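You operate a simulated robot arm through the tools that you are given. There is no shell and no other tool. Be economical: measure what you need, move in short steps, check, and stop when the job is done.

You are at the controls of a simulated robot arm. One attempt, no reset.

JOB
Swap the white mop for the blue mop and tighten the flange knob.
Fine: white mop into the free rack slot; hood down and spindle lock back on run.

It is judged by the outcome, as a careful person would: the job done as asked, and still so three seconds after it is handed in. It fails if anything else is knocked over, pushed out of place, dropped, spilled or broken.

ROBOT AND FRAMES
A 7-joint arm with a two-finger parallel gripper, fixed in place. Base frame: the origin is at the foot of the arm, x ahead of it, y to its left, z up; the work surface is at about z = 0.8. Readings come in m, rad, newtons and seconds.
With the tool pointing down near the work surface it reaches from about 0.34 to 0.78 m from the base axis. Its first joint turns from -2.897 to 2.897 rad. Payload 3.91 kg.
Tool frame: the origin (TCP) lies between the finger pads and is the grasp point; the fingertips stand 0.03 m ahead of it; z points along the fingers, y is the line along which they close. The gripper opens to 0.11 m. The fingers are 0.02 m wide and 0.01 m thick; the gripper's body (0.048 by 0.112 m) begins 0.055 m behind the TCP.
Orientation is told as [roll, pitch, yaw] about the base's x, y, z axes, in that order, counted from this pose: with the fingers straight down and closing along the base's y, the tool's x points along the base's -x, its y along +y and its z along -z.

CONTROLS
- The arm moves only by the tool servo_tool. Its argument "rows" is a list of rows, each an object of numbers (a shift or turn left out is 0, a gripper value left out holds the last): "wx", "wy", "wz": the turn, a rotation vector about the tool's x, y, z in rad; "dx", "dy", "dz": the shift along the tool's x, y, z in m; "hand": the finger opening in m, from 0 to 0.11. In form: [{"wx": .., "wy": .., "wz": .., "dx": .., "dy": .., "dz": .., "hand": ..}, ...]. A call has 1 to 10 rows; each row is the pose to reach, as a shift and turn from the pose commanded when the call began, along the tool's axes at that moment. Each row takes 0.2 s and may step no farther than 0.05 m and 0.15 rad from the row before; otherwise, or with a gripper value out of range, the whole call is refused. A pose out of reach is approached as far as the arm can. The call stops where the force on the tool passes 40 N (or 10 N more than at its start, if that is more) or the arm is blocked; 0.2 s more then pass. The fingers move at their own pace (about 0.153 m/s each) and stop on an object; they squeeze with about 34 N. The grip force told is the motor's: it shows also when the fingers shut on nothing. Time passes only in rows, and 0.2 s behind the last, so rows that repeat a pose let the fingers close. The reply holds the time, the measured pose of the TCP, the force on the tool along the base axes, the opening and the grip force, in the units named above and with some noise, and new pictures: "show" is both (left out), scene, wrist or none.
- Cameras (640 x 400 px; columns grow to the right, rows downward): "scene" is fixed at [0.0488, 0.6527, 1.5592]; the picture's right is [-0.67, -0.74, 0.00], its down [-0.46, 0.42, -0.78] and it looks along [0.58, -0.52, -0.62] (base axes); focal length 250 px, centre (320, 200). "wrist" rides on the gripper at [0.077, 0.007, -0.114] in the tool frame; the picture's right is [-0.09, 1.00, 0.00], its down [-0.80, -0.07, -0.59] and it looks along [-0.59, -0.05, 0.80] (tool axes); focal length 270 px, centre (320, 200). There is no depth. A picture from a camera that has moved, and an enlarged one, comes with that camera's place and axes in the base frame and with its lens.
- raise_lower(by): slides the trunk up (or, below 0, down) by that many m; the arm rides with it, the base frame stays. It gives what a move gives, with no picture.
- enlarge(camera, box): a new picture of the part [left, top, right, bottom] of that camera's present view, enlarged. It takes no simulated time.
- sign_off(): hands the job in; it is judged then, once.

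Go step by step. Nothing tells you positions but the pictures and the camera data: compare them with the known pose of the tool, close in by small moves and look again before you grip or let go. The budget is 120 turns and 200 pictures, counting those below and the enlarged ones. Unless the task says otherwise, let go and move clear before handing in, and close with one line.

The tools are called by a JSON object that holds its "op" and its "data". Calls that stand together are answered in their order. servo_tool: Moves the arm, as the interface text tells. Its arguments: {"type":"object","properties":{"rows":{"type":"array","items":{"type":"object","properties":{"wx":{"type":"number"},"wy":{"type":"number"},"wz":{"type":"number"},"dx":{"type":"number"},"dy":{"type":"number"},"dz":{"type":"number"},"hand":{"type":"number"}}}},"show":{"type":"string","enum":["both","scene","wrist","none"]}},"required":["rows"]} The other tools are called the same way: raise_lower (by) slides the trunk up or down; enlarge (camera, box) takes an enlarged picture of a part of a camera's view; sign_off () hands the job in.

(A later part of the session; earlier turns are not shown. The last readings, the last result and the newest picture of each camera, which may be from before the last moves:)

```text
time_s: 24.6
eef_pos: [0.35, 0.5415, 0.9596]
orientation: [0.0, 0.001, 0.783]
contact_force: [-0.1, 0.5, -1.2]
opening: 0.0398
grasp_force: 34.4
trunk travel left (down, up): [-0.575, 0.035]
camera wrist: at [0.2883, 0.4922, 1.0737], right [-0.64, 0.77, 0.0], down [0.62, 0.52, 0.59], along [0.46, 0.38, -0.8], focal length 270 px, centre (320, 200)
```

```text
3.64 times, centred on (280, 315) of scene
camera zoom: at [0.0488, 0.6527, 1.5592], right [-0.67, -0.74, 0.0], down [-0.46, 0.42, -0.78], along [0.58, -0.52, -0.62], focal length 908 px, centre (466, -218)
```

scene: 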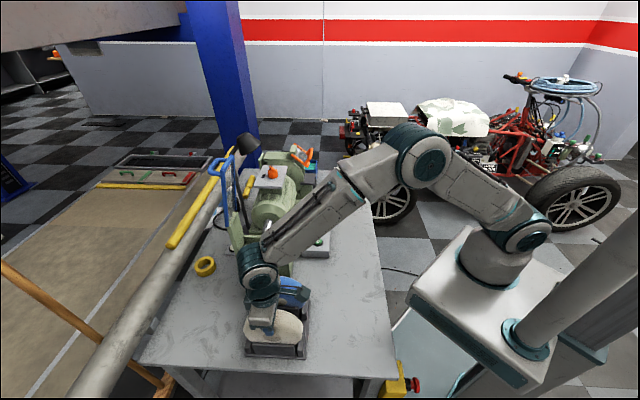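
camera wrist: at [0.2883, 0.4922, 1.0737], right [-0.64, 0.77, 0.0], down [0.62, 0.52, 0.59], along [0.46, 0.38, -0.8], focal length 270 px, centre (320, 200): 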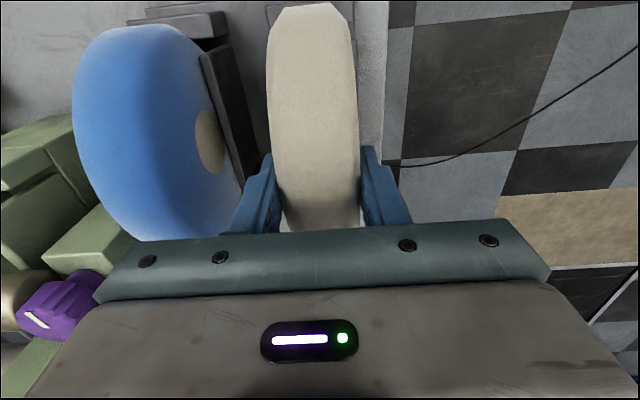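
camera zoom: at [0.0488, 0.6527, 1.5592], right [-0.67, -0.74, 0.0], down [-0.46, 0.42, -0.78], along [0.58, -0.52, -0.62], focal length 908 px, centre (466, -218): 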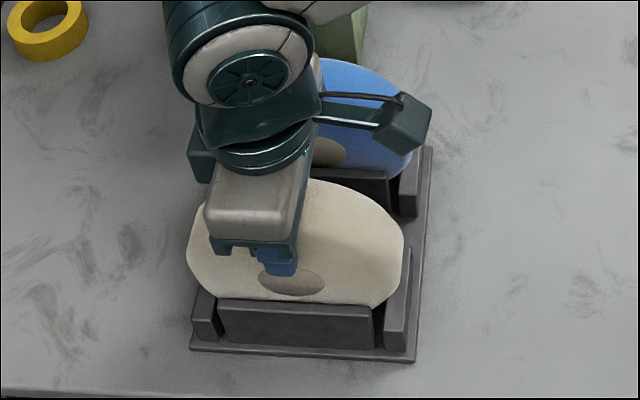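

The mop is entering the slot without contact. Continue until it seats.

{"op": "servo_tool", "data": {"rows": [{"dz": 0.005}, {"dz": 0.01}, {"dz": 0.015}, {"dz": 0.02}, {"dz": 0.025}], "show": "scene"}}

{"op": "enlarge", "data": {"camera": "scene", "box": [220, 260, 340, 370]}}

```text
time_s: 25.6
eef_pos: [0.349, 0.5411, 0.9489]
orientation: [0.001, -0.012, 0.781]
contact_force: [-5.2, -9.8, 19.8]
opening: 0.04
grasp_force: 34.3
trunk travel left (down, up): [-0.575, 0.035]
stopped in row 5: the force on the tool passed its limit (the readings are from after the stop); the commanded pose is now the measured one
```

scene: 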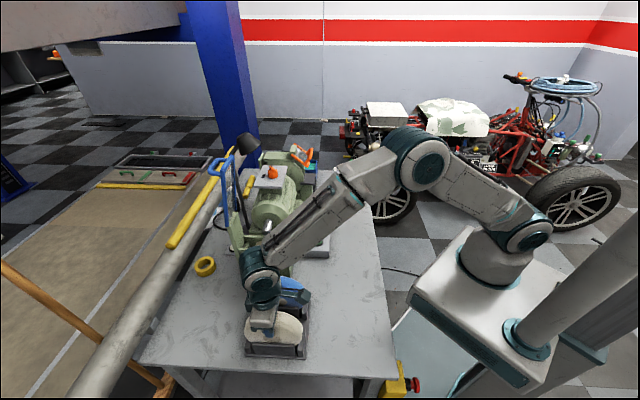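

```text
3.64 times, centred on (280, 315) of scene
camera zoom: at [0.0488, 0.6527, 1.5592], right [-0.67, -0.74, 0.0], down [-0.46, 0.42, -0.78], along [0.58, -0.52, -0.62], focal length 908 px, centre (466, -218)
```

zoom: 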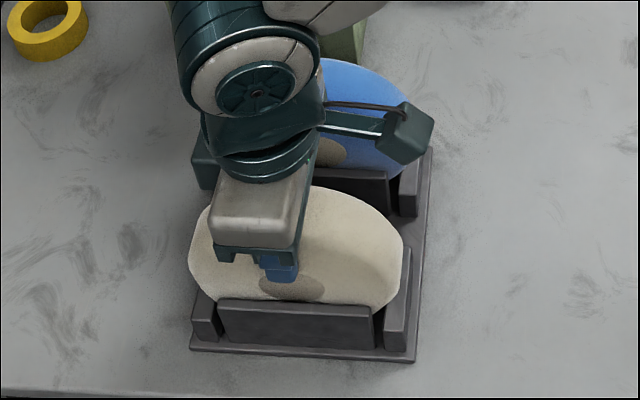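

Contact with a sideways push toward -v: it's slightly too far on one side. Back up 4 mm, shift 3 mm and settle again.

{"op": "servo_tool", "data": {"rows": [{"dz": -0.004}, {"dz": -0.004, "dx": 0.003}, {"dz": 0.0, "dx": 0.003}, {"dz": 0.004, "dx": 0.003}, {"dz": 0.008, "dx": 0.003}]}}

{"op": "enlarge", "data": {"camera": "scene", "box": [220, 260, 340, 370]}}

```text
time_s: 26.7
eef_pos: [0.349, 0.5413, 0.9486]
orientation: [0.005, -0.021, 0.782]
contact_force: [-5.1, -9.2, 19.6]
opening: 0.04
grasp_force: 33.8
trunk travel left (down, up): [-0.575, 0.035]
stopped in row 5: the force on the tool passed its limit (the readings are from after the stop); the commanded pose is now the measured one
camera wrist: at [0.2874, 0.4899, 1.0614], right [-0.64, 0.77, 0.01], down [0.61, 0.5, 0.61], along [0.47, 0.4, -0.79], focal length 270 px, centre (320, 200)
```

scene: 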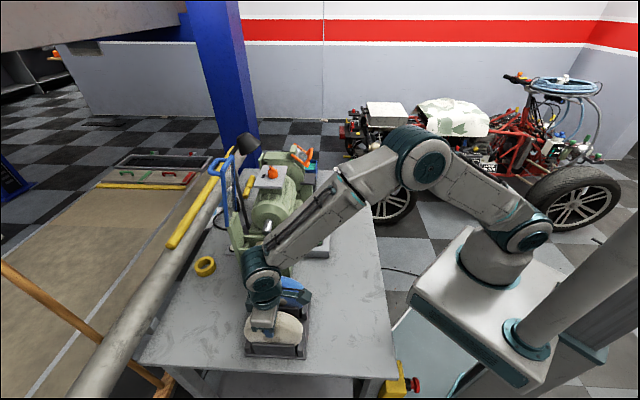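
wrist: 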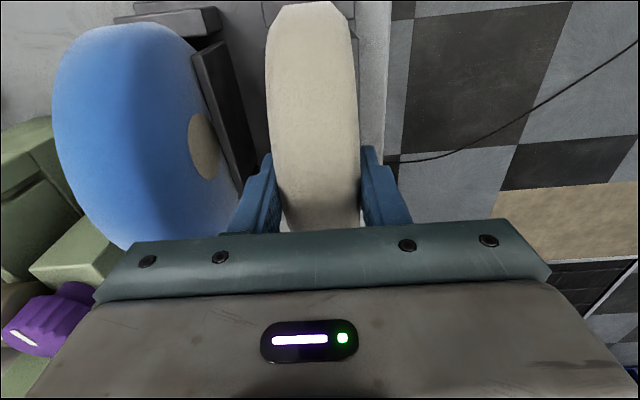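

```text
3.64 times, centred on (280, 315) of scene
camera zoom: at [0.0488, 0.6527, 1.5592], right [-0.67, -0.74, 0.0], down [-0.46, 0.42, -0.78], along [0.58, -0.52, -0.62], focal length 908 px, centre (466, -218)
```

zoom: 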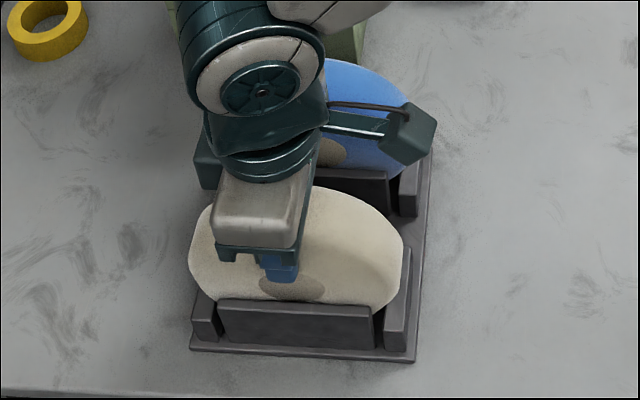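

White hub height (~0.888) matches the blue mop's seated hub (~0.885), so it is seated. I relax the push and open.

{"op": "servo_tool", "data": {"rows": [{"dz": -0.002, "wy": 0.01}, {"dz": -0.002, "wy": 0.02, "hand": 0.05}, {"dz": -0.002, "wy": 0.02, "hand": 0.065}], "show": "wrist"}}

{"op": "enlarge", "data": {"camera": "scene", "box": [220, 260, 340, 370]}}

```text
time_s: 27.5
eef_pos: [0.3506, 0.5432, 0.9472]
orientation: [0.006, 0.0, 0.781]
contact_force: [-0.2, -0.3, 0.8]
opening: 0.065
grasp_force: 0.1
trunk travel left (down, up): [-0.575, 0.035]
camera wrist: at [0.2899, 0.4936, 1.0617], right [-0.64, 0.77, 0.01], down [0.62, 0.51, 0.59], along [0.45, 0.38, -0.8], focal length 270 px, centre (320, 200)
```

wrist: 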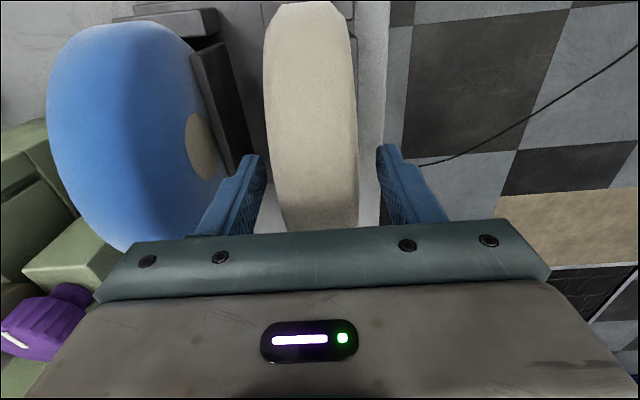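

```text
3.64 times, centred on (280, 315) of scene
camera zoom: at [0.0488, 0.6527, 1.5592], right [-0.67, -0.74, 0.0], down [-0.46, 0.42, -0.78], along [0.58, -0.52, -0.62], focal length 908 px, centre (466, -218)
```

zoom: 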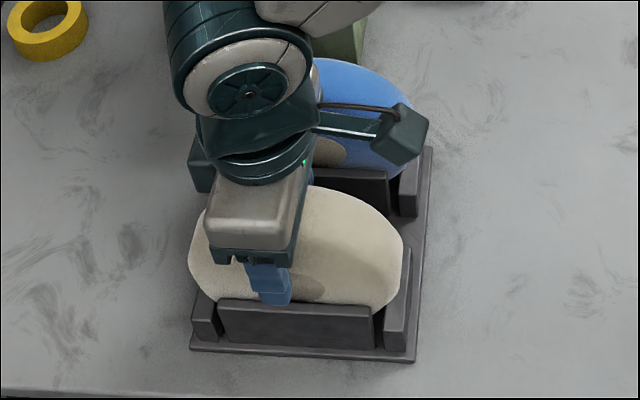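

White mop is resting in the slot. Now up and over to the blue mop.

{"op": "servo_tool", "data": {"rows": [{"dz": -0.04}, {"dz": -0.085}, {"dz": -0.125, "hand": 0.08}, {"dz": -0.125, "dy": -0.05}, {"dz": -0.125, "dy": -0.1}]}}

{"op": "enlarge", "data": {"camera": "wrist", "box": [200, 0, 460, 180]}}

{"op": "enlarge", "data": {"camera": "scene", "box": [220, 260, 340, 370]}}

```text
time_s: 28.7
eef_pos: [0.4257, 0.4694, 1.0718]
orientation: [0.005, 0.0, 0.781]
contact_force: [0.1, -0.3, 0.0]
opening: 0.08
grasp_force: 0.0
trunk travel left (down, up): [-0.575, 0.035]
camera wrist: at [0.3645, 0.4195, 1.1855], right [-0.64, 0.77, 0.01], down [0.62, 0.51, 0.59], along [0.45, 0.38, -0.8], focal length 270 px, centre (320, 200)
```

scene: 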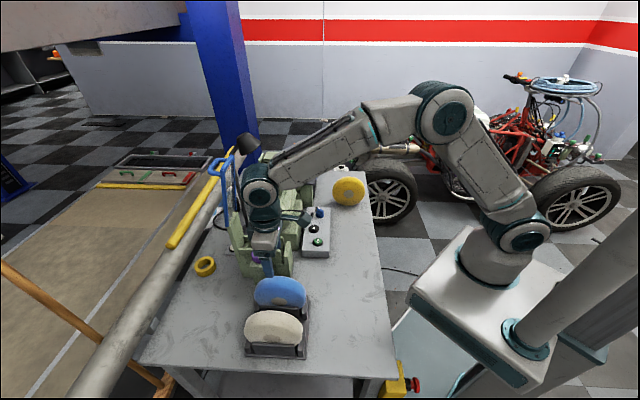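
wrist: 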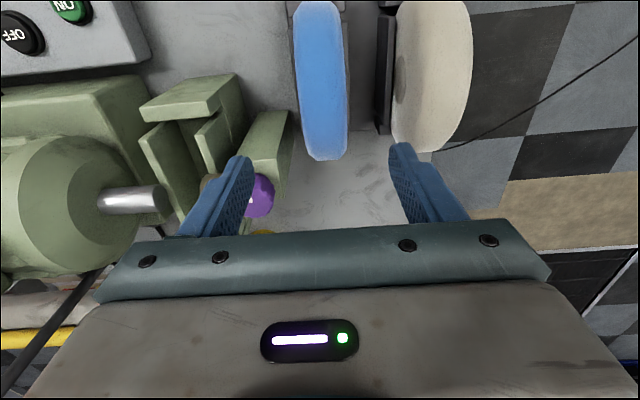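

```text
2.22 times, centred on (330, 90) of wrist
camera zoom: at [0.3645, 0.4195, 1.1855], right [-0.64, 0.77, 0.01], down [0.62, 0.51, 0.59], along [0.45, 0.38, -0.8], focal length 601 px, centre (298, 444)
```

zoom: 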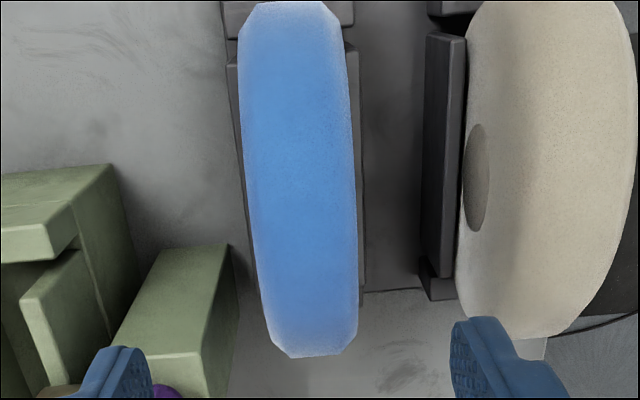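

```text
3.64 times, centred on (280, 315) of scene
camera zoom: at [0.0488, 0.6527, 1.5592], right [-0.67, -0.74, 0.0], down [-0.46, 0.42, -0.78], along [0.58, -0.52, -0.62], focal length 908 px, centre (466, -218)
```

zoom: 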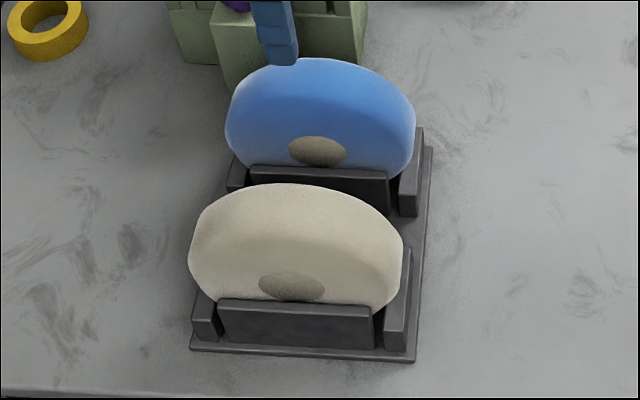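

Blue mop centre is ~5 mm further along u than the TCP. Correct, descend to the matching grip height and close.

{"op": "servo_tool", "data": {"rows": [{"dy": 0.005, "dx": -0.0015, "dz": 0.04}, {"dy": 0.005, "dx": -0.0015, "dz": 0.085}, {"dy": 0.005, "dx": -0.0015, "dz": 0.124}, {"dy": 0.005, "dx": -0.0015, "dz": 0.124, "hand": 0.0}, {"dy": 0.005, "dx": -0.0015, "dz": 0.124}, {"dy": 0.005, "dx": -0.0015, "dz": 0.124}]}}

```text
time_s: 30.1
eef_pos: [0.4222, 0.4763, 0.9494]
orientation: [0.004, 0.001, 0.783]
contact_force: [6.7, -4.2, -1.8]
opening: 0.0399
grasp_force: 34.2
trunk travel left (down, up): [-0.575, 0.035]
camera wrist: at [0.3624, 0.4266, 1.0628], right [-0.64, 0.77, 0.0], down [0.62, 0.51, 0.59], along [0.45, 0.38, -0.8], focal length 270 px, centre (320, 200)
```

scene: 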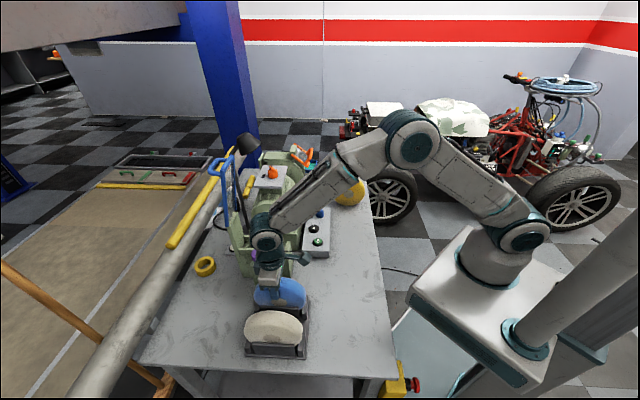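
wrist: 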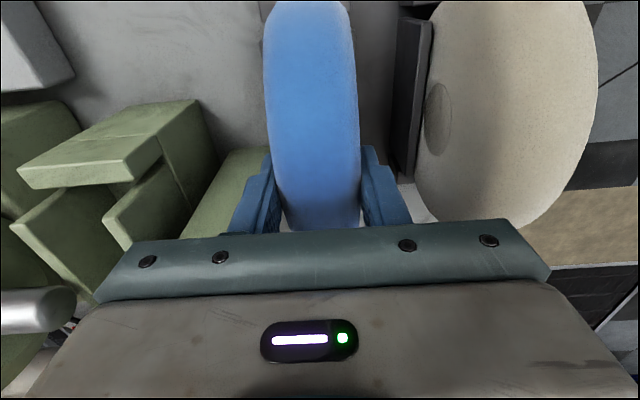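

Blue mop gripped. Lifting and carrying it over the spindle at height.

{"op": "servo_tool", "data": {"rows": [{"dz": -0.045}, {"dz": -0.09}, {"dz": -0.135}, {"dz": -0.18}, {"dz": -0.225}, {"dz": -0.25, "dy": -0.03, "dx": -0.013}, {"dz": -0.25, "dy": -0.06, "dx": -0.026}, {"dz": -0.25, "dy": -0.09, "dx": -0.04}, {"dz": -0.25, "dy": -0.12, "dx": -0.053}, {"dz": -0.25, "dy": -0.147, "dx": -0.066}]}}

{"op": "enlarge", "data": {"camera": "scene", "box": [200, 190, 320, 300]}}

```text
time_s: 32.3
eef_pos: [0.5715, 0.4178, 1.1986]
orientation: [0.004, 0.004, 0.783]
contact_force: [-3.9, -4.4, -6.0]
opening: 0.0396
grasp_force: 34.2
trunk travel left (down, up): [-0.575, 0.035]
camera wrist: at [0.5108, 0.368, 1.3133], right [-0.64, 0.77, 0.0], down [0.62, 0.51, 0.59], along [0.45, 0.38, -0.81], focal length 270 px, centre (320, 200)
```

scene: 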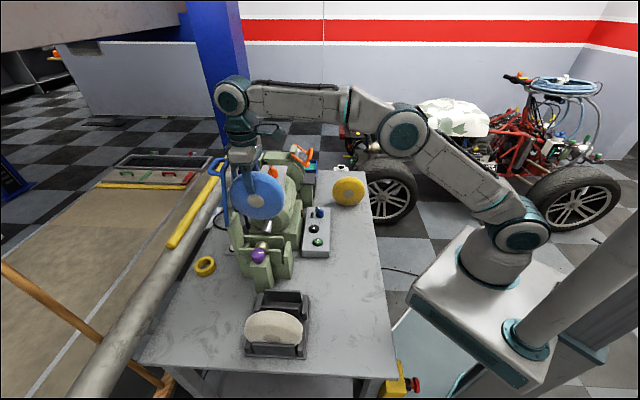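
wrist: 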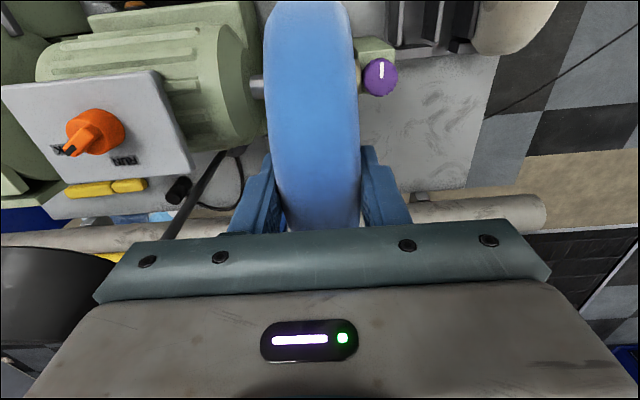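

```text
3.64 times, centred on (260, 245) of scene
camera zoom: at [0.0488, 0.6527, 1.5592], right [-0.67, -0.74, 0.0], down [-0.46, 0.42, -0.78], along [0.58, -0.52, -0.62], focal length 908 px, centre (538, 36)
```

zoom: 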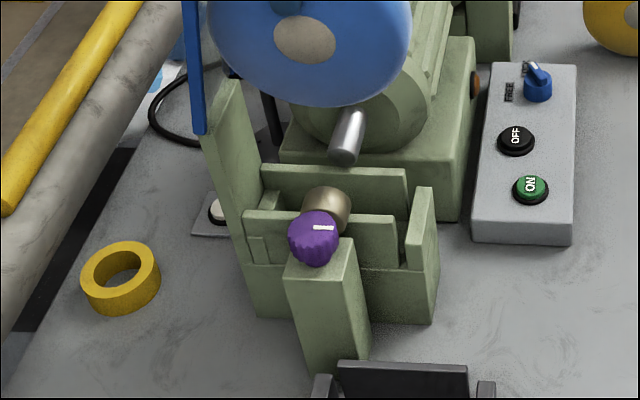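

A small sideways load appears — perhaps the mop rim is brushing the raised hood. I back off 5 mm and re-read.

{"op": "servo_tool", "data": {"rows": [{"dx": 0.005}, {"dx": 0.005}, {"dx": 0.005}], "show": "none"}}

{"op": "enlarge", "data": {"camera": "scene", "box": [195, 140, 295, 250]}}

```text
time_s: 33.1
eef_pos: [0.5666, 0.4146, 1.198]
orientation: [0.005, 0.001, 0.781]
contact_force: [-0.1, 0.3, -2.2]
opening: 0.0398
grasp_force: 34.3
trunk travel left (down, up): [-0.575, 0.035]
```

```text
3.64 times, centred on (245, 195) of scene
camera zoom: at [0.0488, 0.6527, 1.5592], right [-0.67, -0.74, 0.0], down [-0.46, 0.42, -0.78], along [0.58, -0.52, -0.62], focal length 908 px, centre (593, 218)
```

zoom: 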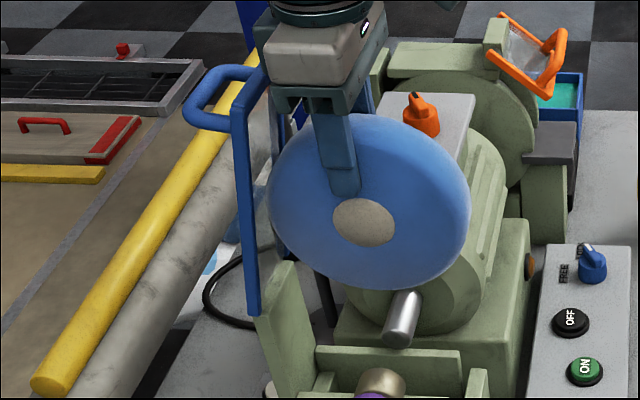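

Load is gone (just the mop's weight). Descending with the offset until below the hood edge, then shifting back to the spindle line.

{"op": "servo_tool", "data": {"rows": [{"dz": 0.04, "dy": -0.0012}, {"dz": 0.08, "dy": -0.0012}, {"dz": 0.113, "dy": -0.0012}, {"dz": 0.113, "dy": -0.0012, "dx": -0.005}, {"dz": 0.113, "dy": -0.0012, "dx": -0.005}]}}

{"op": "enlarge", "data": {"camera": "scene", "box": [205, 200, 305, 290]}}

```text
time_s: 34.3
eef_pos: [0.5708, 0.4176, 1.0858]
orientation: [0.006, 0.0, 0.781]
contact_force: [-0.2, -1.6, -1.5]
opening: 0.0396
grasp_force: 33.9
trunk travel left (down, up): [-0.575, 0.035]
camera wrist: at [0.5102, 0.3691, 1.1993], right [-0.64, 0.77, 0.01], down [0.62, 0.51, 0.59], along [0.45, 0.38, -0.8], focal length 270 px, centre (320, 200)
```

scene: 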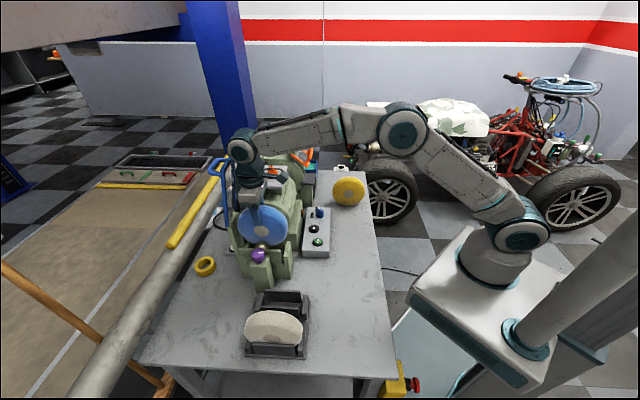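
wrist: 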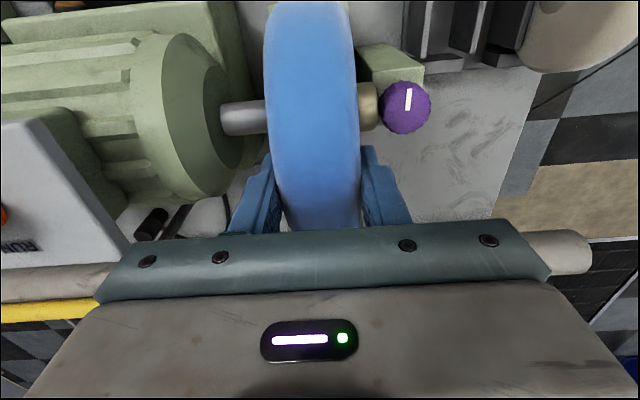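

```text
4.44 times, centred on (255, 245) of scene
camera zoom: at [0.0488, 0.6527, 1.5592], right [-0.67, -0.74, 0.0], down [-0.46, 0.42, -0.78], along [0.58, -0.52, -0.62], focal length 1110 px, centre (609, 0)
```

zoom: 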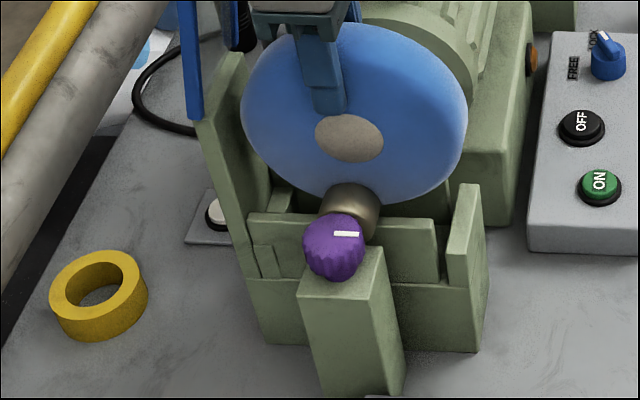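

{"op": "servo_tool", "data": {"rows": [{"dx": -0.004, "dz": 0.012}, {"dx": -0.004, "dz": 0.024}, {"dx": -0.004, "dz": 0.036}, {"dx": -0.004, "dz": 0.046}, {"dx": -0.004, "dz": 0.053}, {"dx": -0.004, "dz": 0.058}]}}

{"op": "enlarge", "data": {"camera": "scene", "box": [205, 200, 305, 290]}}

```text
time_s: 34.8
eef_pos: [0.5731, 0.4208, 1.0821]
orientation: [0.004, -0.019, 0.781]
contact_force: [-3.0, -3.2, 18.9]
opening: 0.0396
grasp_force: 34.0
trunk travel left (down, up): [-0.575, 0.035]
stopped in row 2: the force on the tool passed its limit (the readings are from after the stop); the commanded pose is now the measured one
camera wrist: at [0.5118, 0.3701, 1.1946], right [-0.64, 0.77, 0.01], down [0.61, 0.5, 0.61], along [0.47, 0.39, -0.79], focal length 270 px, centre (320, 200)
```

scene: 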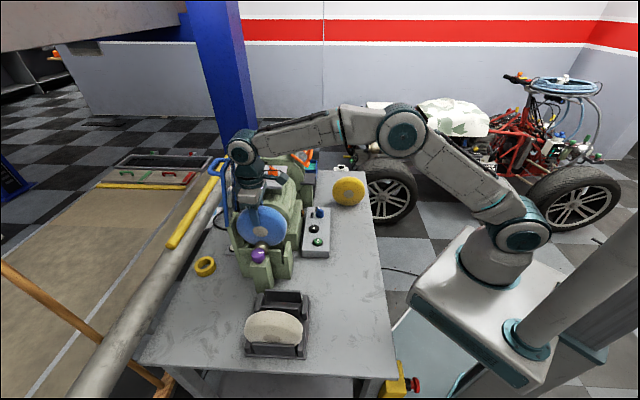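
wrist: 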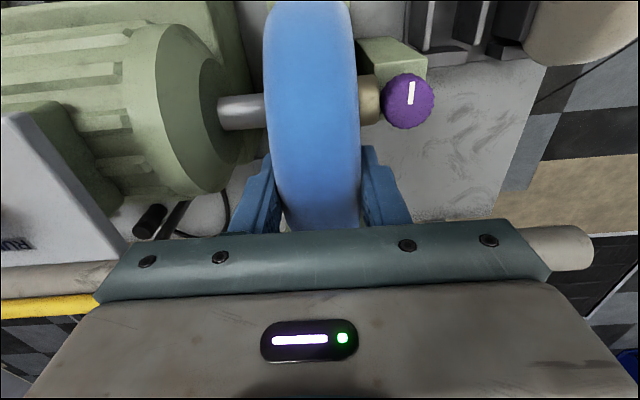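

```text
4.44 times, centred on (255, 245) of scene
camera zoom: at [0.0488, 0.6527, 1.5592], right [-0.67, -0.74, 0.0], down [-0.46, 0.42, -0.78], along [0.58, -0.52, -0.62], focal length 1110 px, centre (609, 0)
```

zoom: 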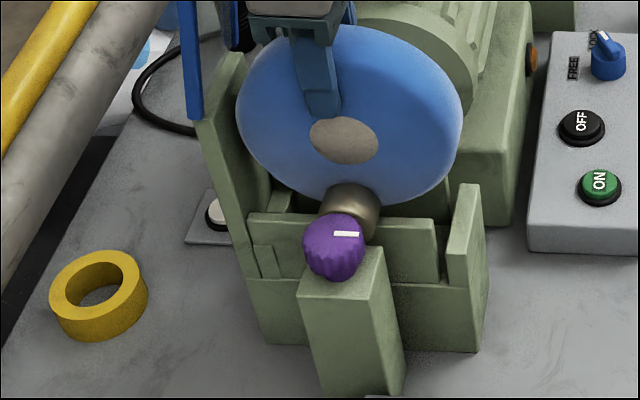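

It touched down early (bottom ≈0.952), most likely on the front cheek plate — I'm ~2 mm too far forward and slightly tilted. I lift, straighten, shift back and retry gently.

{"op": "servo_tool", "data": {"rows": [{"dz": -0.008}, {"dz": -0.008, "dy": -0.0025, "wx": -0.0106, "wy": 0.0162}, {"dz": -0.008, "dy": -0.0025, "wx": -0.0106, "wy": 0.0162}], "show": "none"}}

```text
time_s: 35.6
eef_pos: [0.5765, 0.4208, 1.0854]
orientation: [0.017, 0.005, 0.783]
contact_force: [0.1, 0.0, -1.8]
opening: 0.0399
grasp_force: 33.8
trunk travel left (down, up): [-0.575, 0.035]
```

Angle convention clarified (roll = −wx here). Straightening properly and trying again.

{"op": "servo_tool", "data": {"rows": [{"wx": 0.017, "wy": -0.005, "dx": 0.002}, {"wx": 0.017, "wy": -0.005, "dx": 0.002}, {"wx": 0.017, "wy": -0.005, "dx": 0.002}], "show": "wrist"}}

{"op": "enlarge", "data": {"camera": "wrist", "box": [220, 40, 440, 220]}}

```text
time_s: 36.4
eef_pos: [0.5742, 0.4188, 1.0857]
orientation: [-0.002, -0.001, 0.783]
contact_force: [-0.2, 0.8, -2.1]
opening: 0.0396
grasp_force: 34.7
trunk travel left (down, up): [-0.575, 0.035]
camera wrist: at [0.5142, 0.3692, 1.1992], right [-0.64, 0.77, 0.0], down [0.62, 0.51, 0.6], along [0.46, 0.38, -0.8], focal length 270 px, centre (320, 200)
```

wrist: 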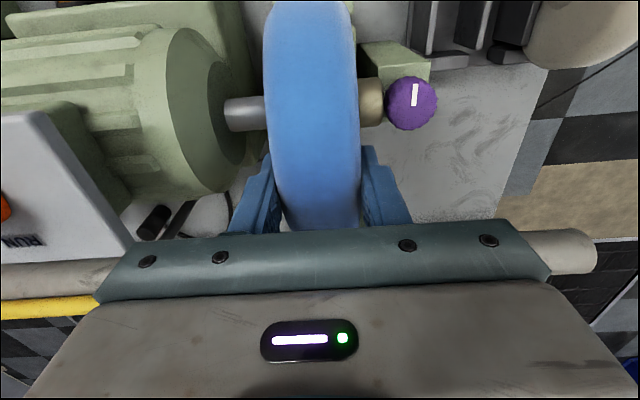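

```text
2.22 times, centred on (330, 130) of wrist
camera zoom: at [0.5142, 0.3692, 1.1992], right [-0.64, 0.77, 0.0], down [0.62, 0.51, 0.6], along [0.46, 0.38, -0.8], focal length 601 px, centre (298, 356)
```

zoom: 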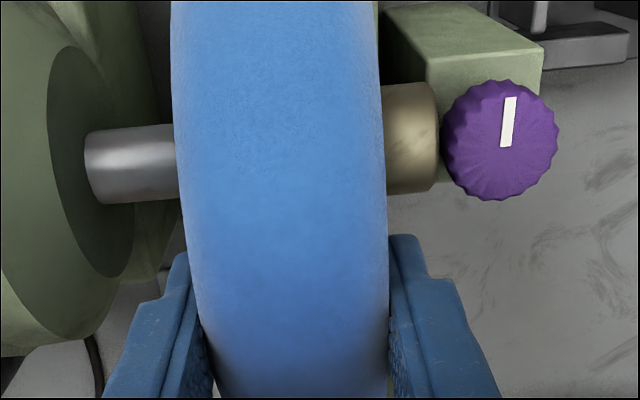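

{"op": "servo_tool", "data": {"rows": [{"dz": 0.008}, {"dz": 0.016}, {"dz": 0.024}, {"dz": 0.032}, {"dz": 0.04}, {"dz": 0.048}, {"dz": 0.054}], "show": "wrist"}}

{"op": "enlarge", "data": {"camera": "scene", "box": [205, 200, 305, 290]}}

```text
time_s: 38.0
eef_pos: [0.5752, 0.4192, 1.0319]
orientation: [-0.002, 0.0, 0.781]
contact_force: [0.8, -1.4, -3.0]
opening: 0.0396
grasp_force: 33.2
trunk travel left (down, up): [-0.575, 0.035]
camera wrist: at [0.5145, 0.3693, 1.1459], right [-0.64, 0.77, 0.0], down [0.62, 0.51, 0.6], along [0.46, 0.38, -0.8], focal length 270 px, centre (320, 200)
```

wrist: 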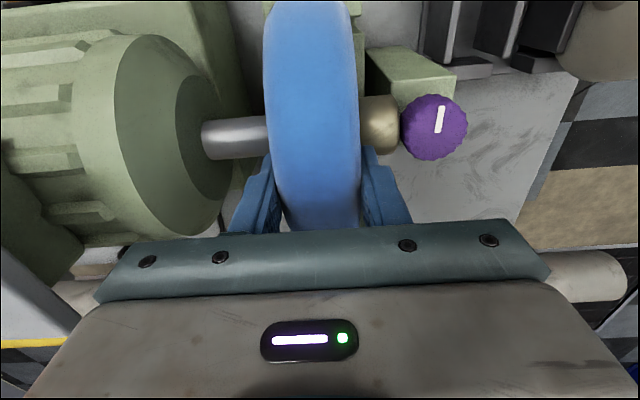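

```text
4.44 times, centred on (255, 245) of scene
camera zoom: at [0.0488, 0.6527, 1.5592], right [-0.67, -0.74, 0.0], down [-0.46, 0.42, -0.78], along [0.58, -0.52, -0.62], focal length 1110 px, centre (609, 0)
```

zoom: 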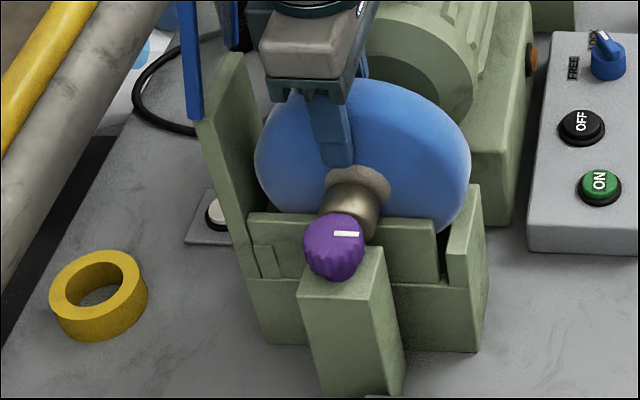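

It slid in. Settling the last few mm until contact.

{"op": "servo_tool", "data": {"rows": [{"dz": 0.003}, {"dz": 0.006}, {"dz": 0.009}, {"dz": 0.011}], "show": "none"}}

{"op": "enlarge", "data": {"camera": "scene", "box": [205, 200, 305, 290]}}

```text
time_s: 39.0
eef_pos: [0.5757, 0.4203, 1.0261]
orientation: [-0.003, -0.013, 0.78]
contact_force: [12.0, 10.3, 34.9]
opening: 0.0395
grasp_force: 34.1
trunk travel left (down, up): [-0.575, 0.035]
```

```text
4.44 times, centred on (255, 245) of scene
camera zoom: at [0.0488, 0.6527, 1.5592], right [-0.67, -0.74, 0.0], down [-0.46, 0.42, -0.78], along [0.58, -0.52, -0.62], focal length 1110 px, centre (609, 0)
```

zoom: 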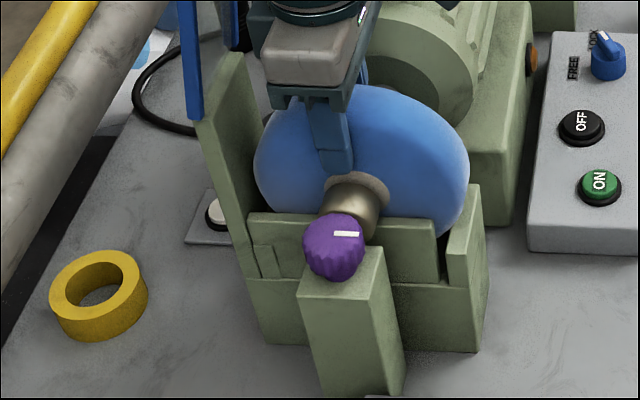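

Seated at the same height as the white mop was. Relax, open, lift clear.

{"op": "servo_tool", "data": {"rows": [{"dz": -0.008}, {"dz": -0.008, "hand": 0.055}, {"dz": -0.008, "hand": 0.07}, {"dz": -0.03}, {"dz": -0.07}, {"dz": -0.11}]}}

{"op": "enlarge", "data": {"camera": "scene", "box": [205, 200, 305, 290]}}

```text
time_s: 40.4
eef_pos: [0.5743, 0.4203, 1.1295]
orientation: [-0.001, -0.002, 0.784]
contact_force: [0.3, -0.7, 0.4]
opening: 0.0701
grasp_force: 0.1
trunk travel left (down, up): [-0.575, 0.035]
camera wrist: at [0.5136, 0.37, 1.2441], right [-0.64, 0.77, 0.0], down [0.62, 0.51, 0.6], along [0.46, 0.38, -0.8], focal length 270 px, centre (320, 200)
```

scene: 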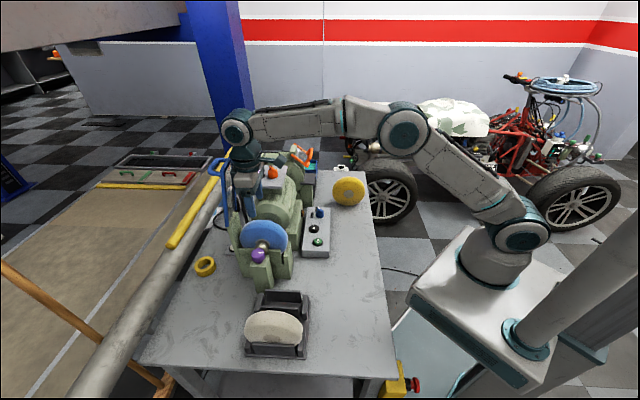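
wrist: 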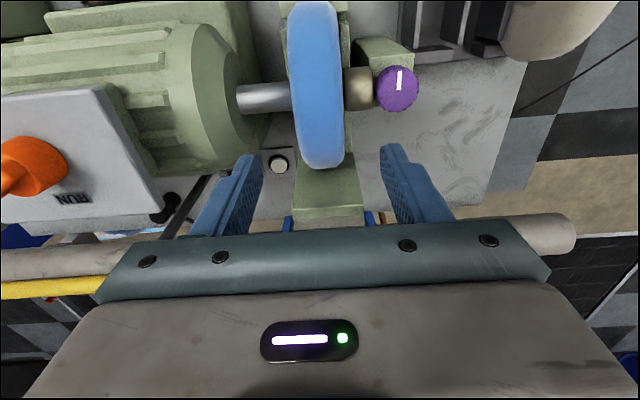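

```text
4.44 times, centred on (255, 245) of scene
camera zoom: at [0.0488, 0.6527, 1.5592], right [-0.67, -0.74, 0.0], down [-0.46, 0.42, -0.78], along [0.58, -0.52, -0.62], focal length 1110 px, centre (609, 0)
```

zoom: 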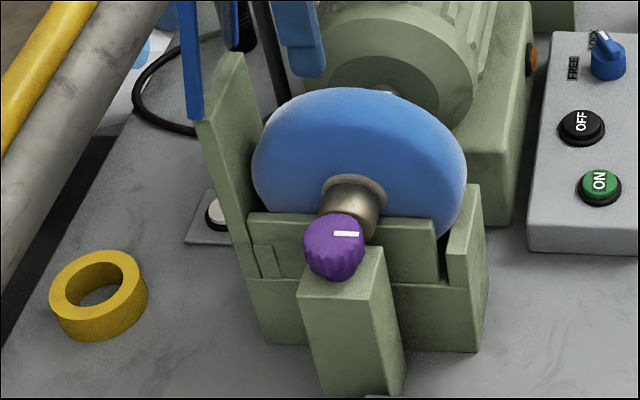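

Blue mop is on the spindle. Now to the purple knob to tighten (clockwise).

{"op": "servo_tool", "data": {"rows": [{"dy": 0.01, "wz": 0.133, "hand": 0.06}, {"dy": 0.02, "wz": 0.266}, {"dy": 0.03, "wz": 0.4}, {"dy": 0.04, "wz": 0.533}, {"dy": 0.05, "wz": 0.666}, {"dy": 0.06, "wz": 0.8}, {"dy": 0.07, "wz": 0.933}, {"dy": 0.077, "dx": 0.001, "wz": 1.064}, {"dy": 0.077, "dx": 0.001, "wz": 1.064, "dz": 0.045}, {"dy": 0.077, "dx": 0.001, "wz": 1.064, "dz": 0.085}], "show": "wrist"}}

```text
time_s: 42.6
eef_pos: [0.517, 0.4739, 1.0452]
orientation: [0.0, -0.003, -0.283]
contact_force: [0.2, 0.5, 0.2]
opening: 0.0601
grasp_force: 0.0
trunk travel left (down, up): [-0.575, 0.035]
camera wrist: at [0.4431, 0.5015, 1.1593], right [0.36, 0.93, 0.0], down [0.75, -0.29, 0.6], along [0.56, -0.21, -0.8], focal length 270 px, centre (320, 200)
```

wrist: 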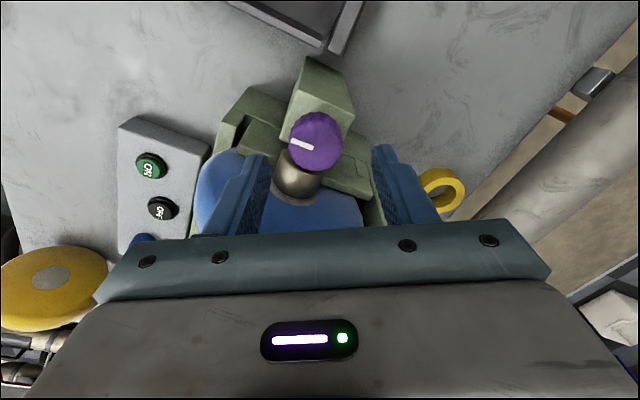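

{"op": "servo_tool", "data": {"rows": [{"dx": -0.002, "wz": 0.14}, {"dx": -0.002, "wz": 0.2, "dz": 0.02}, {"dx": -0.002, "wz": 0.2, "dz": 0.039}, {"dx": -0.002, "wz": 0.2, "dz": 0.039, "hand": 0.0}, {"dx": -0.002, "wz": 0.2, "dz": 0.039}], "show": "none"}}

{"op": "servo_tool", "data": {"rows": [{"wz": 0.13}, {"wz": 0.26}, {"wz": 0.39}, {"wz": 0.52}, {"wz": 0.65}, {"wz": 0.78}, {"wz": 0.88}, {"wz": 0.96}], "show": "wrist"}}

```text
time_s: 43.8
eef_pos: [0.5206, 0.4691, 1.0093]
orientation: [-0.003, -0.001, -0.483]
contact_force: [-13.0, -15.4, -2.8]
opening: 0.0375
grasp_force: 44.8
trunk travel left (down, up): [-0.575, 0.035]
```

```text
time_s: 45.6
eef_pos: [0.5213, 0.4707, 1.0078]
orientation: [0.003, 0.003, -1.442]
contact_force: [-7.3, -11.9, 3.0]
opening: 0.0374
grasp_force: 44.9
trunk travel left (down, up): [-0.575, 0.035]
camera wrist: at [0.5165, 0.5476, 1.122], right [1.0, 0.04, 0.0], down [0.03, -0.8, 0.59], along [0.03, -0.59, -0.81], focal length 270 px, centre (320, 200)
```

wrist: 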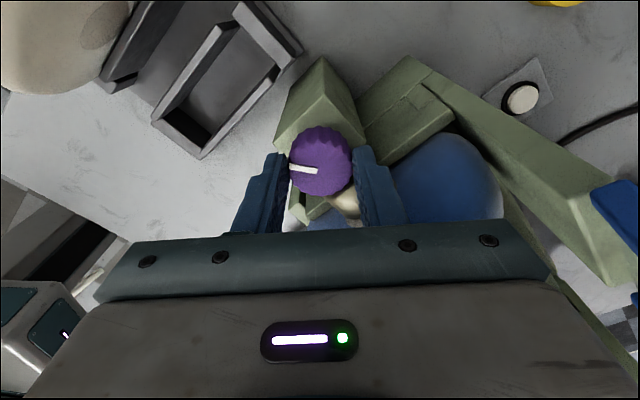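

Turned ~55° clockwise. Regrip for the rest.

{"op": "servo_tool", "data": {"rows": [{"hand": 0.046}, {"hand": 0.05, "dz": -0.02}, {"hand": 0.06, "dz": -0.045}, {"dz": -0.045, "wz": -0.14}, {"dz": -0.045, "wz": -0.28}, {"dz": -0.045, "wz": -0.42}, {"dz": -0.045, "wz": -0.56}, {"dz": -0.045, "wz": -0.7}, {"dz": -0.045, "wz": -0.84}, {"dz": -0.045, "wz": -0.95}], "show": "wrist"}}

```text
time_s: 47.8
eef_pos: [0.5213, 0.4713, 1.0518]
orientation: [0.003, -0.002, -0.489]
contact_force: [-0.2, 0.0, 0.5]
opening: 0.0598
grasp_force: 0.0
trunk travel left (down, up): [-0.575, 0.035]
camera wrist: at [0.4553, 0.5145, 1.1655], right [0.55, 0.84, 0.0], down [0.67, -0.44, 0.6], along [0.5, -0.32, -0.8], focal length 270 px, centre (320, 200)
```

wrist: 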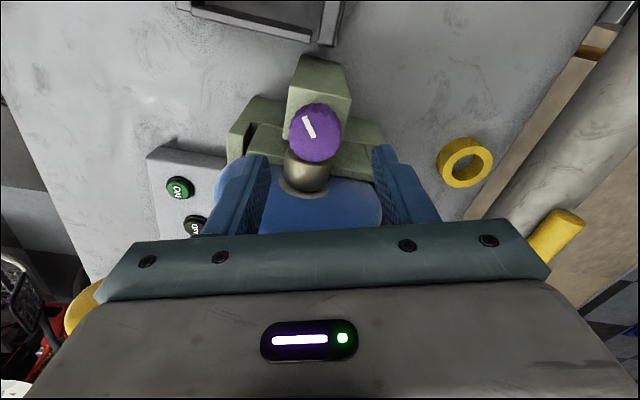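

{"op": "servo_tool", "data": {"rows": [{"dx": 0.003, "dy": 0.0016, "dz": 0.02}, {"dx": 0.003, "dy": 0.0016, "dz": 0.044}, {"dx": 0.003, "dy": 0.0016, "dz": 0.044, "hand": 0.0}, {"dx": 0.003, "dy": 0.0016, "dz": 0.044}], "show": "none"}}

{"op": "servo_tool", "data": {"rows": [{"wz": 0.13}, {"wz": 0.26}, {"wz": 0.39}, {"wz": 0.52}, {"wz": 0.65}, {"wz": 0.78}, {"wz": 0.88}, {"wz": 0.96}], "show": "wrist"}}

```text
time_s: 48.8
eef_pos: [0.5177, 0.4706, 1.006]
orientation: [-0.005, 0.0, -0.494]
contact_force: [-22.1, -31.0, -5.9]
opening: 0.0376
grasp_force: 45.1
trunk travel left (down, up): [-0.575, 0.035]
```

```text
time_s: 50.6
eef_pos: [0.5205, 0.4779, 1.0069]
orientation: [0.007, 0.004, -1.451]
contact_force: [-3.2, 0.3, -11.9]
opening: 0.0373
grasp_force: 45.0
trunk travel left (down, up): [-0.575, 0.035]
camera wrist: at [0.5161, 0.5543, 1.1227], right [1.0, 0.03, 0.0], down [0.02, -0.81, 0.59], along [0.02, -0.59, -0.81], focal length 270 px, centre (320, 200)
```

wrist: 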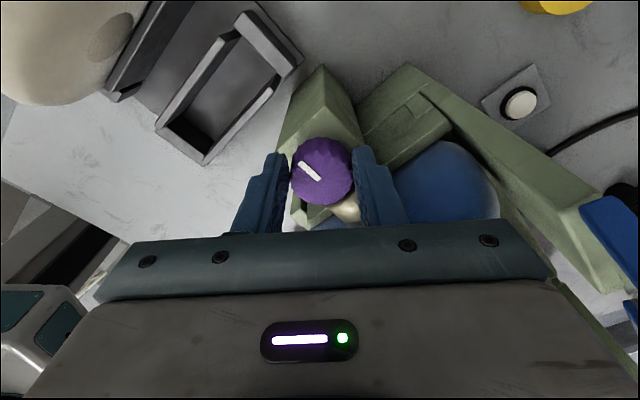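

The mark stopped at its original direction (+u) while the fingers slipped: it's at the tight end stop. Release and look.

{"op": "servo_tool", "data": {"rows": [{"hand": 0.046}, {"hand": 0.05, "dz": -0.02}, {"hand": 0.06, "dz": -0.06}, {"hand": 0.06, "dz": -0.1}]}}

{"op": "enlarge", "data": {"camera": "scene", "box": [205, 200, 305, 290]}}

```text
time_s: 51.6
eef_pos: [0.5193, 0.473, 1.1089]
orientation: [0.002, 0.0, -1.452]
contact_force: [0.3, 0.2, 0.1]
opening: 0.06
grasp_force: 0.0
trunk travel left (down, up): [-0.575, 0.035]
camera wrist: at [0.5157, 0.5509, 1.2233], right [1.0, 0.03, 0.0], down [0.02, -0.8, 0.59], along [0.02, -0.59, -0.8], focal length 270 px, centre (320, 200)
```

scene: 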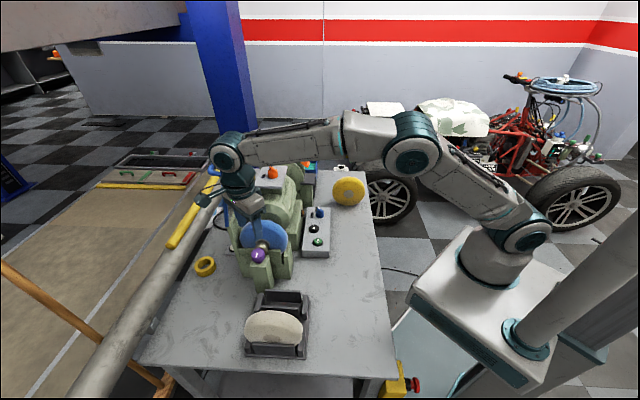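
wrist: 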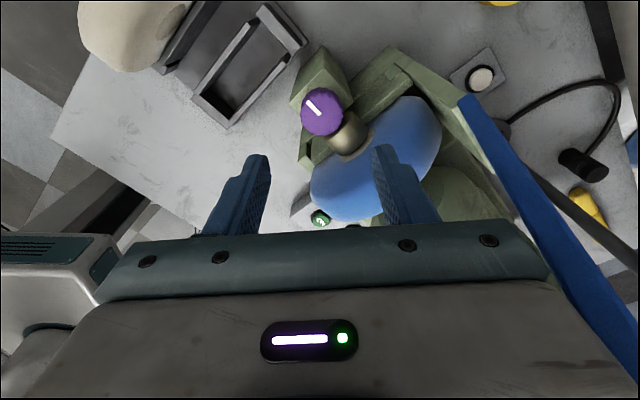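

```text
4.44 times, centred on (255, 245) of scene
camera zoom: at [0.0488, 0.6527, 1.5592], right [-0.67, -0.74, 0.0], down [-0.46, 0.42, -0.78], along [0.58, -0.52, -0.62], focal length 1110 px, centre (609, 0)
```

zoom: 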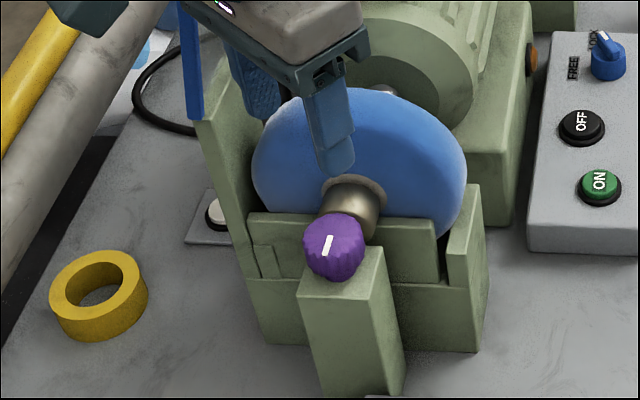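

Knob mark is back exactly as originally set. Now the hood: I back off and get a look at the raised blue guard from the base side.

{"op": "servo_tool", "data": {"rows": [{"dx": -0.005, "dy": -0.002, "dz": -0.03}, {"dx": -0.022, "dy": -0.011, "dz": -0.06, "wz": -0.1}, {"dx": -0.047, "dy": -0.023, "dz": -0.08, "wz": -0.24}, {"dx": -0.072, "dy": -0.035, "dz": -0.1, "wz": -0.38}, {"dx": -0.098, "dy": -0.048, "dz": -0.12, "wz": -0.53}, {"dx": -0.124, "dy": -0.06, "dz": -0.14, "wz": -0.68}, {"dx": -0.15, "dy": -0.073, "dz": -0.14, "wz": -0.82}, {"dx": -0.176, "dy": -0.086, "dz": -0.14, "wz": -0.96}, {"dx": -0.2012, "dy": -0.0983, "dz": -0.14, "wz": -1.1}, {"dx": -0.2012, "dy": -0.0983, "dz": -0.14, "wz": -1.25}], "show": "none"}}

{"op": "servo_tool", "data": {"rows": [{"wz": -0.14}, {"wz": -0.28}, {"wz": -0.42}, {"wz": -0.56}, {"wz": -0.7}, {"wz": -0.84}, {"wz": -0.987}], "show": "none"}}

{"op": "servo_tool", "data": {"rows": [{"wy": -0.13}, {"wy": -0.26}, {"wy": -0.4}]}}

```text
time_s: 53.8
eef_pos: [0.4453, 0.264, 1.2472]
orientation: [0.001, -0.001, -0.2]
contact_force: [0.2, 0.1, 0.1]
opening: 0.0601
grasp_force: 0.0
trunk travel left (down, up): [-0.575, 0.035]
```

```text
time_s: 55.4
eef_pos: [0.4461, 0.2637, 1.2465]
orientation: [0.0, -0.001, 0.789]
contact_force: [-0.4, -0.7, -0.3]
opening: 0.0598
grasp_force: 0.1
trunk travel left (down, up): [-0.575, 0.035]
```

```text
time_s: 56.2
eef_pos: [0.446, 0.2622, 1.2494]
orientation: [-0.003, -0.406, 0.785]
contact_force: [0.5, 1.0, -0.4]
opening: 0.0599
grasp_force: 0.1
trunk travel left (down, up): [-0.575, 0.035]
camera wrist: at [0.3572, 0.1855, 1.3226], right [-0.65, 0.76, 0.03], down [0.4, 0.31, 0.86], along [0.65, 0.57, -0.51], focal length 270 px, centre (320, 200)
```

scene: 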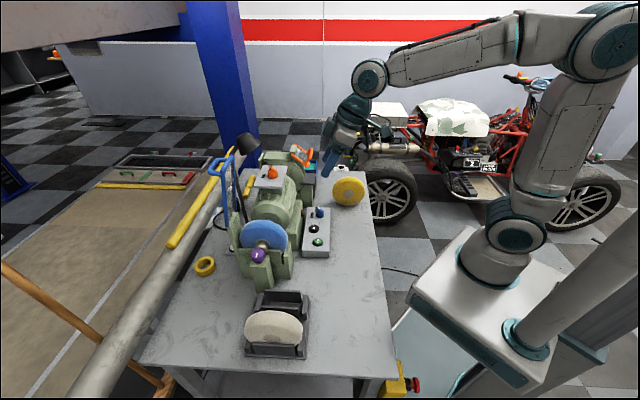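
wrist: 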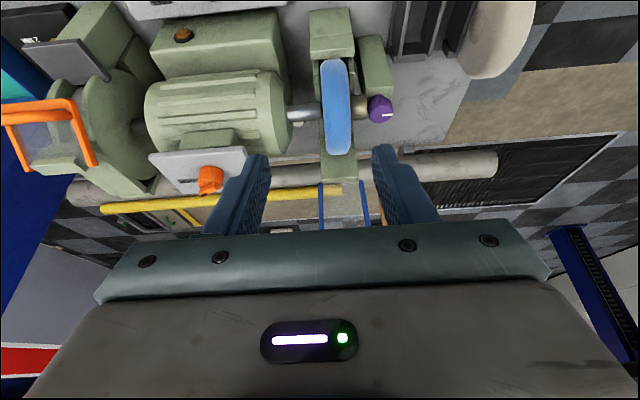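

{"op": "servo_tool", "data": {"rows": [{"wy": -0.14}, {"wy": -0.28}, {"wy": -0.42}], "show": "wrist"}}

{"op": "enlarge", "data": {"camera": "wrist", "box": [240, 40, 440, 220]}}

{"op": "enlarge", "data": {"camera": "scene", "box": [195, 140, 275, 250]}}

```text
time_s: 57.0
eef_pos: [0.4464, 0.2629, 1.248]
orientation: [-0.003, -0.823, 0.788]
contact_force: [-0.4, -0.3, -0.5]
opening: 0.06
grasp_force: 0.0
trunk travel left (down, up): [-0.575, 0.035]
camera wrist: at [0.3432, 0.1717, 1.2687], right [-0.66, 0.75, 0.06], down [0.12, 0.03, 0.99], along [0.74, 0.66, -0.11], focal length 270 px, centre (320, 200)
```

wrist: 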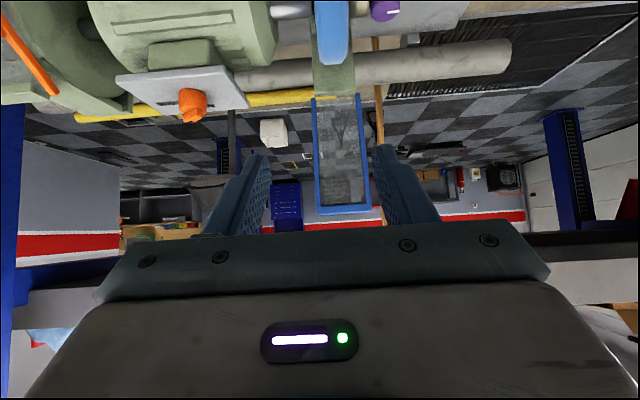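

```text
2.22 times, centred on (340, 130) of wrist
camera zoom: at [0.3432, 0.1717, 1.2687], right [-0.66, 0.75, 0.06], down [0.12, 0.03, 0.99], along [0.74, 0.66, -0.11], focal length 601 px, centre (276, 356)
```

zoom: 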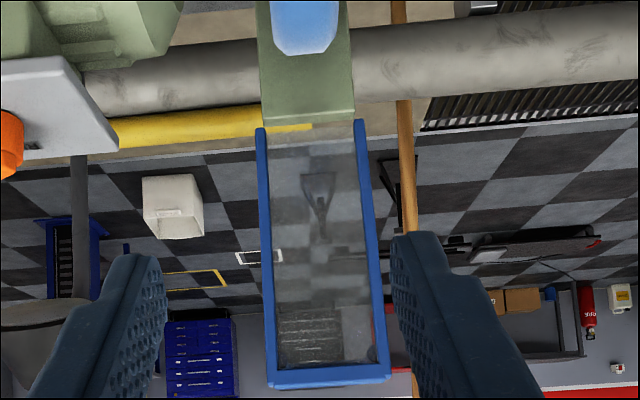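

```text
3.64 times, centred on (235, 195) of scene
camera zoom: at [0.0488, 0.6527, 1.5592], right [-0.67, -0.74, 0.0], down [-0.46, 0.42, -0.78], along [0.58, -0.52, -0.62], focal length 908 px, centre (629, 218)
```

zoom: 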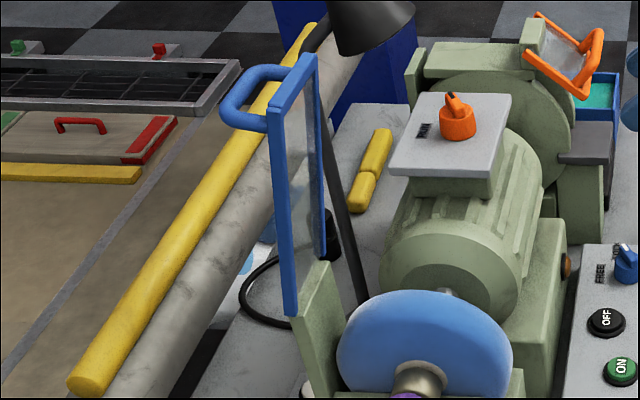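

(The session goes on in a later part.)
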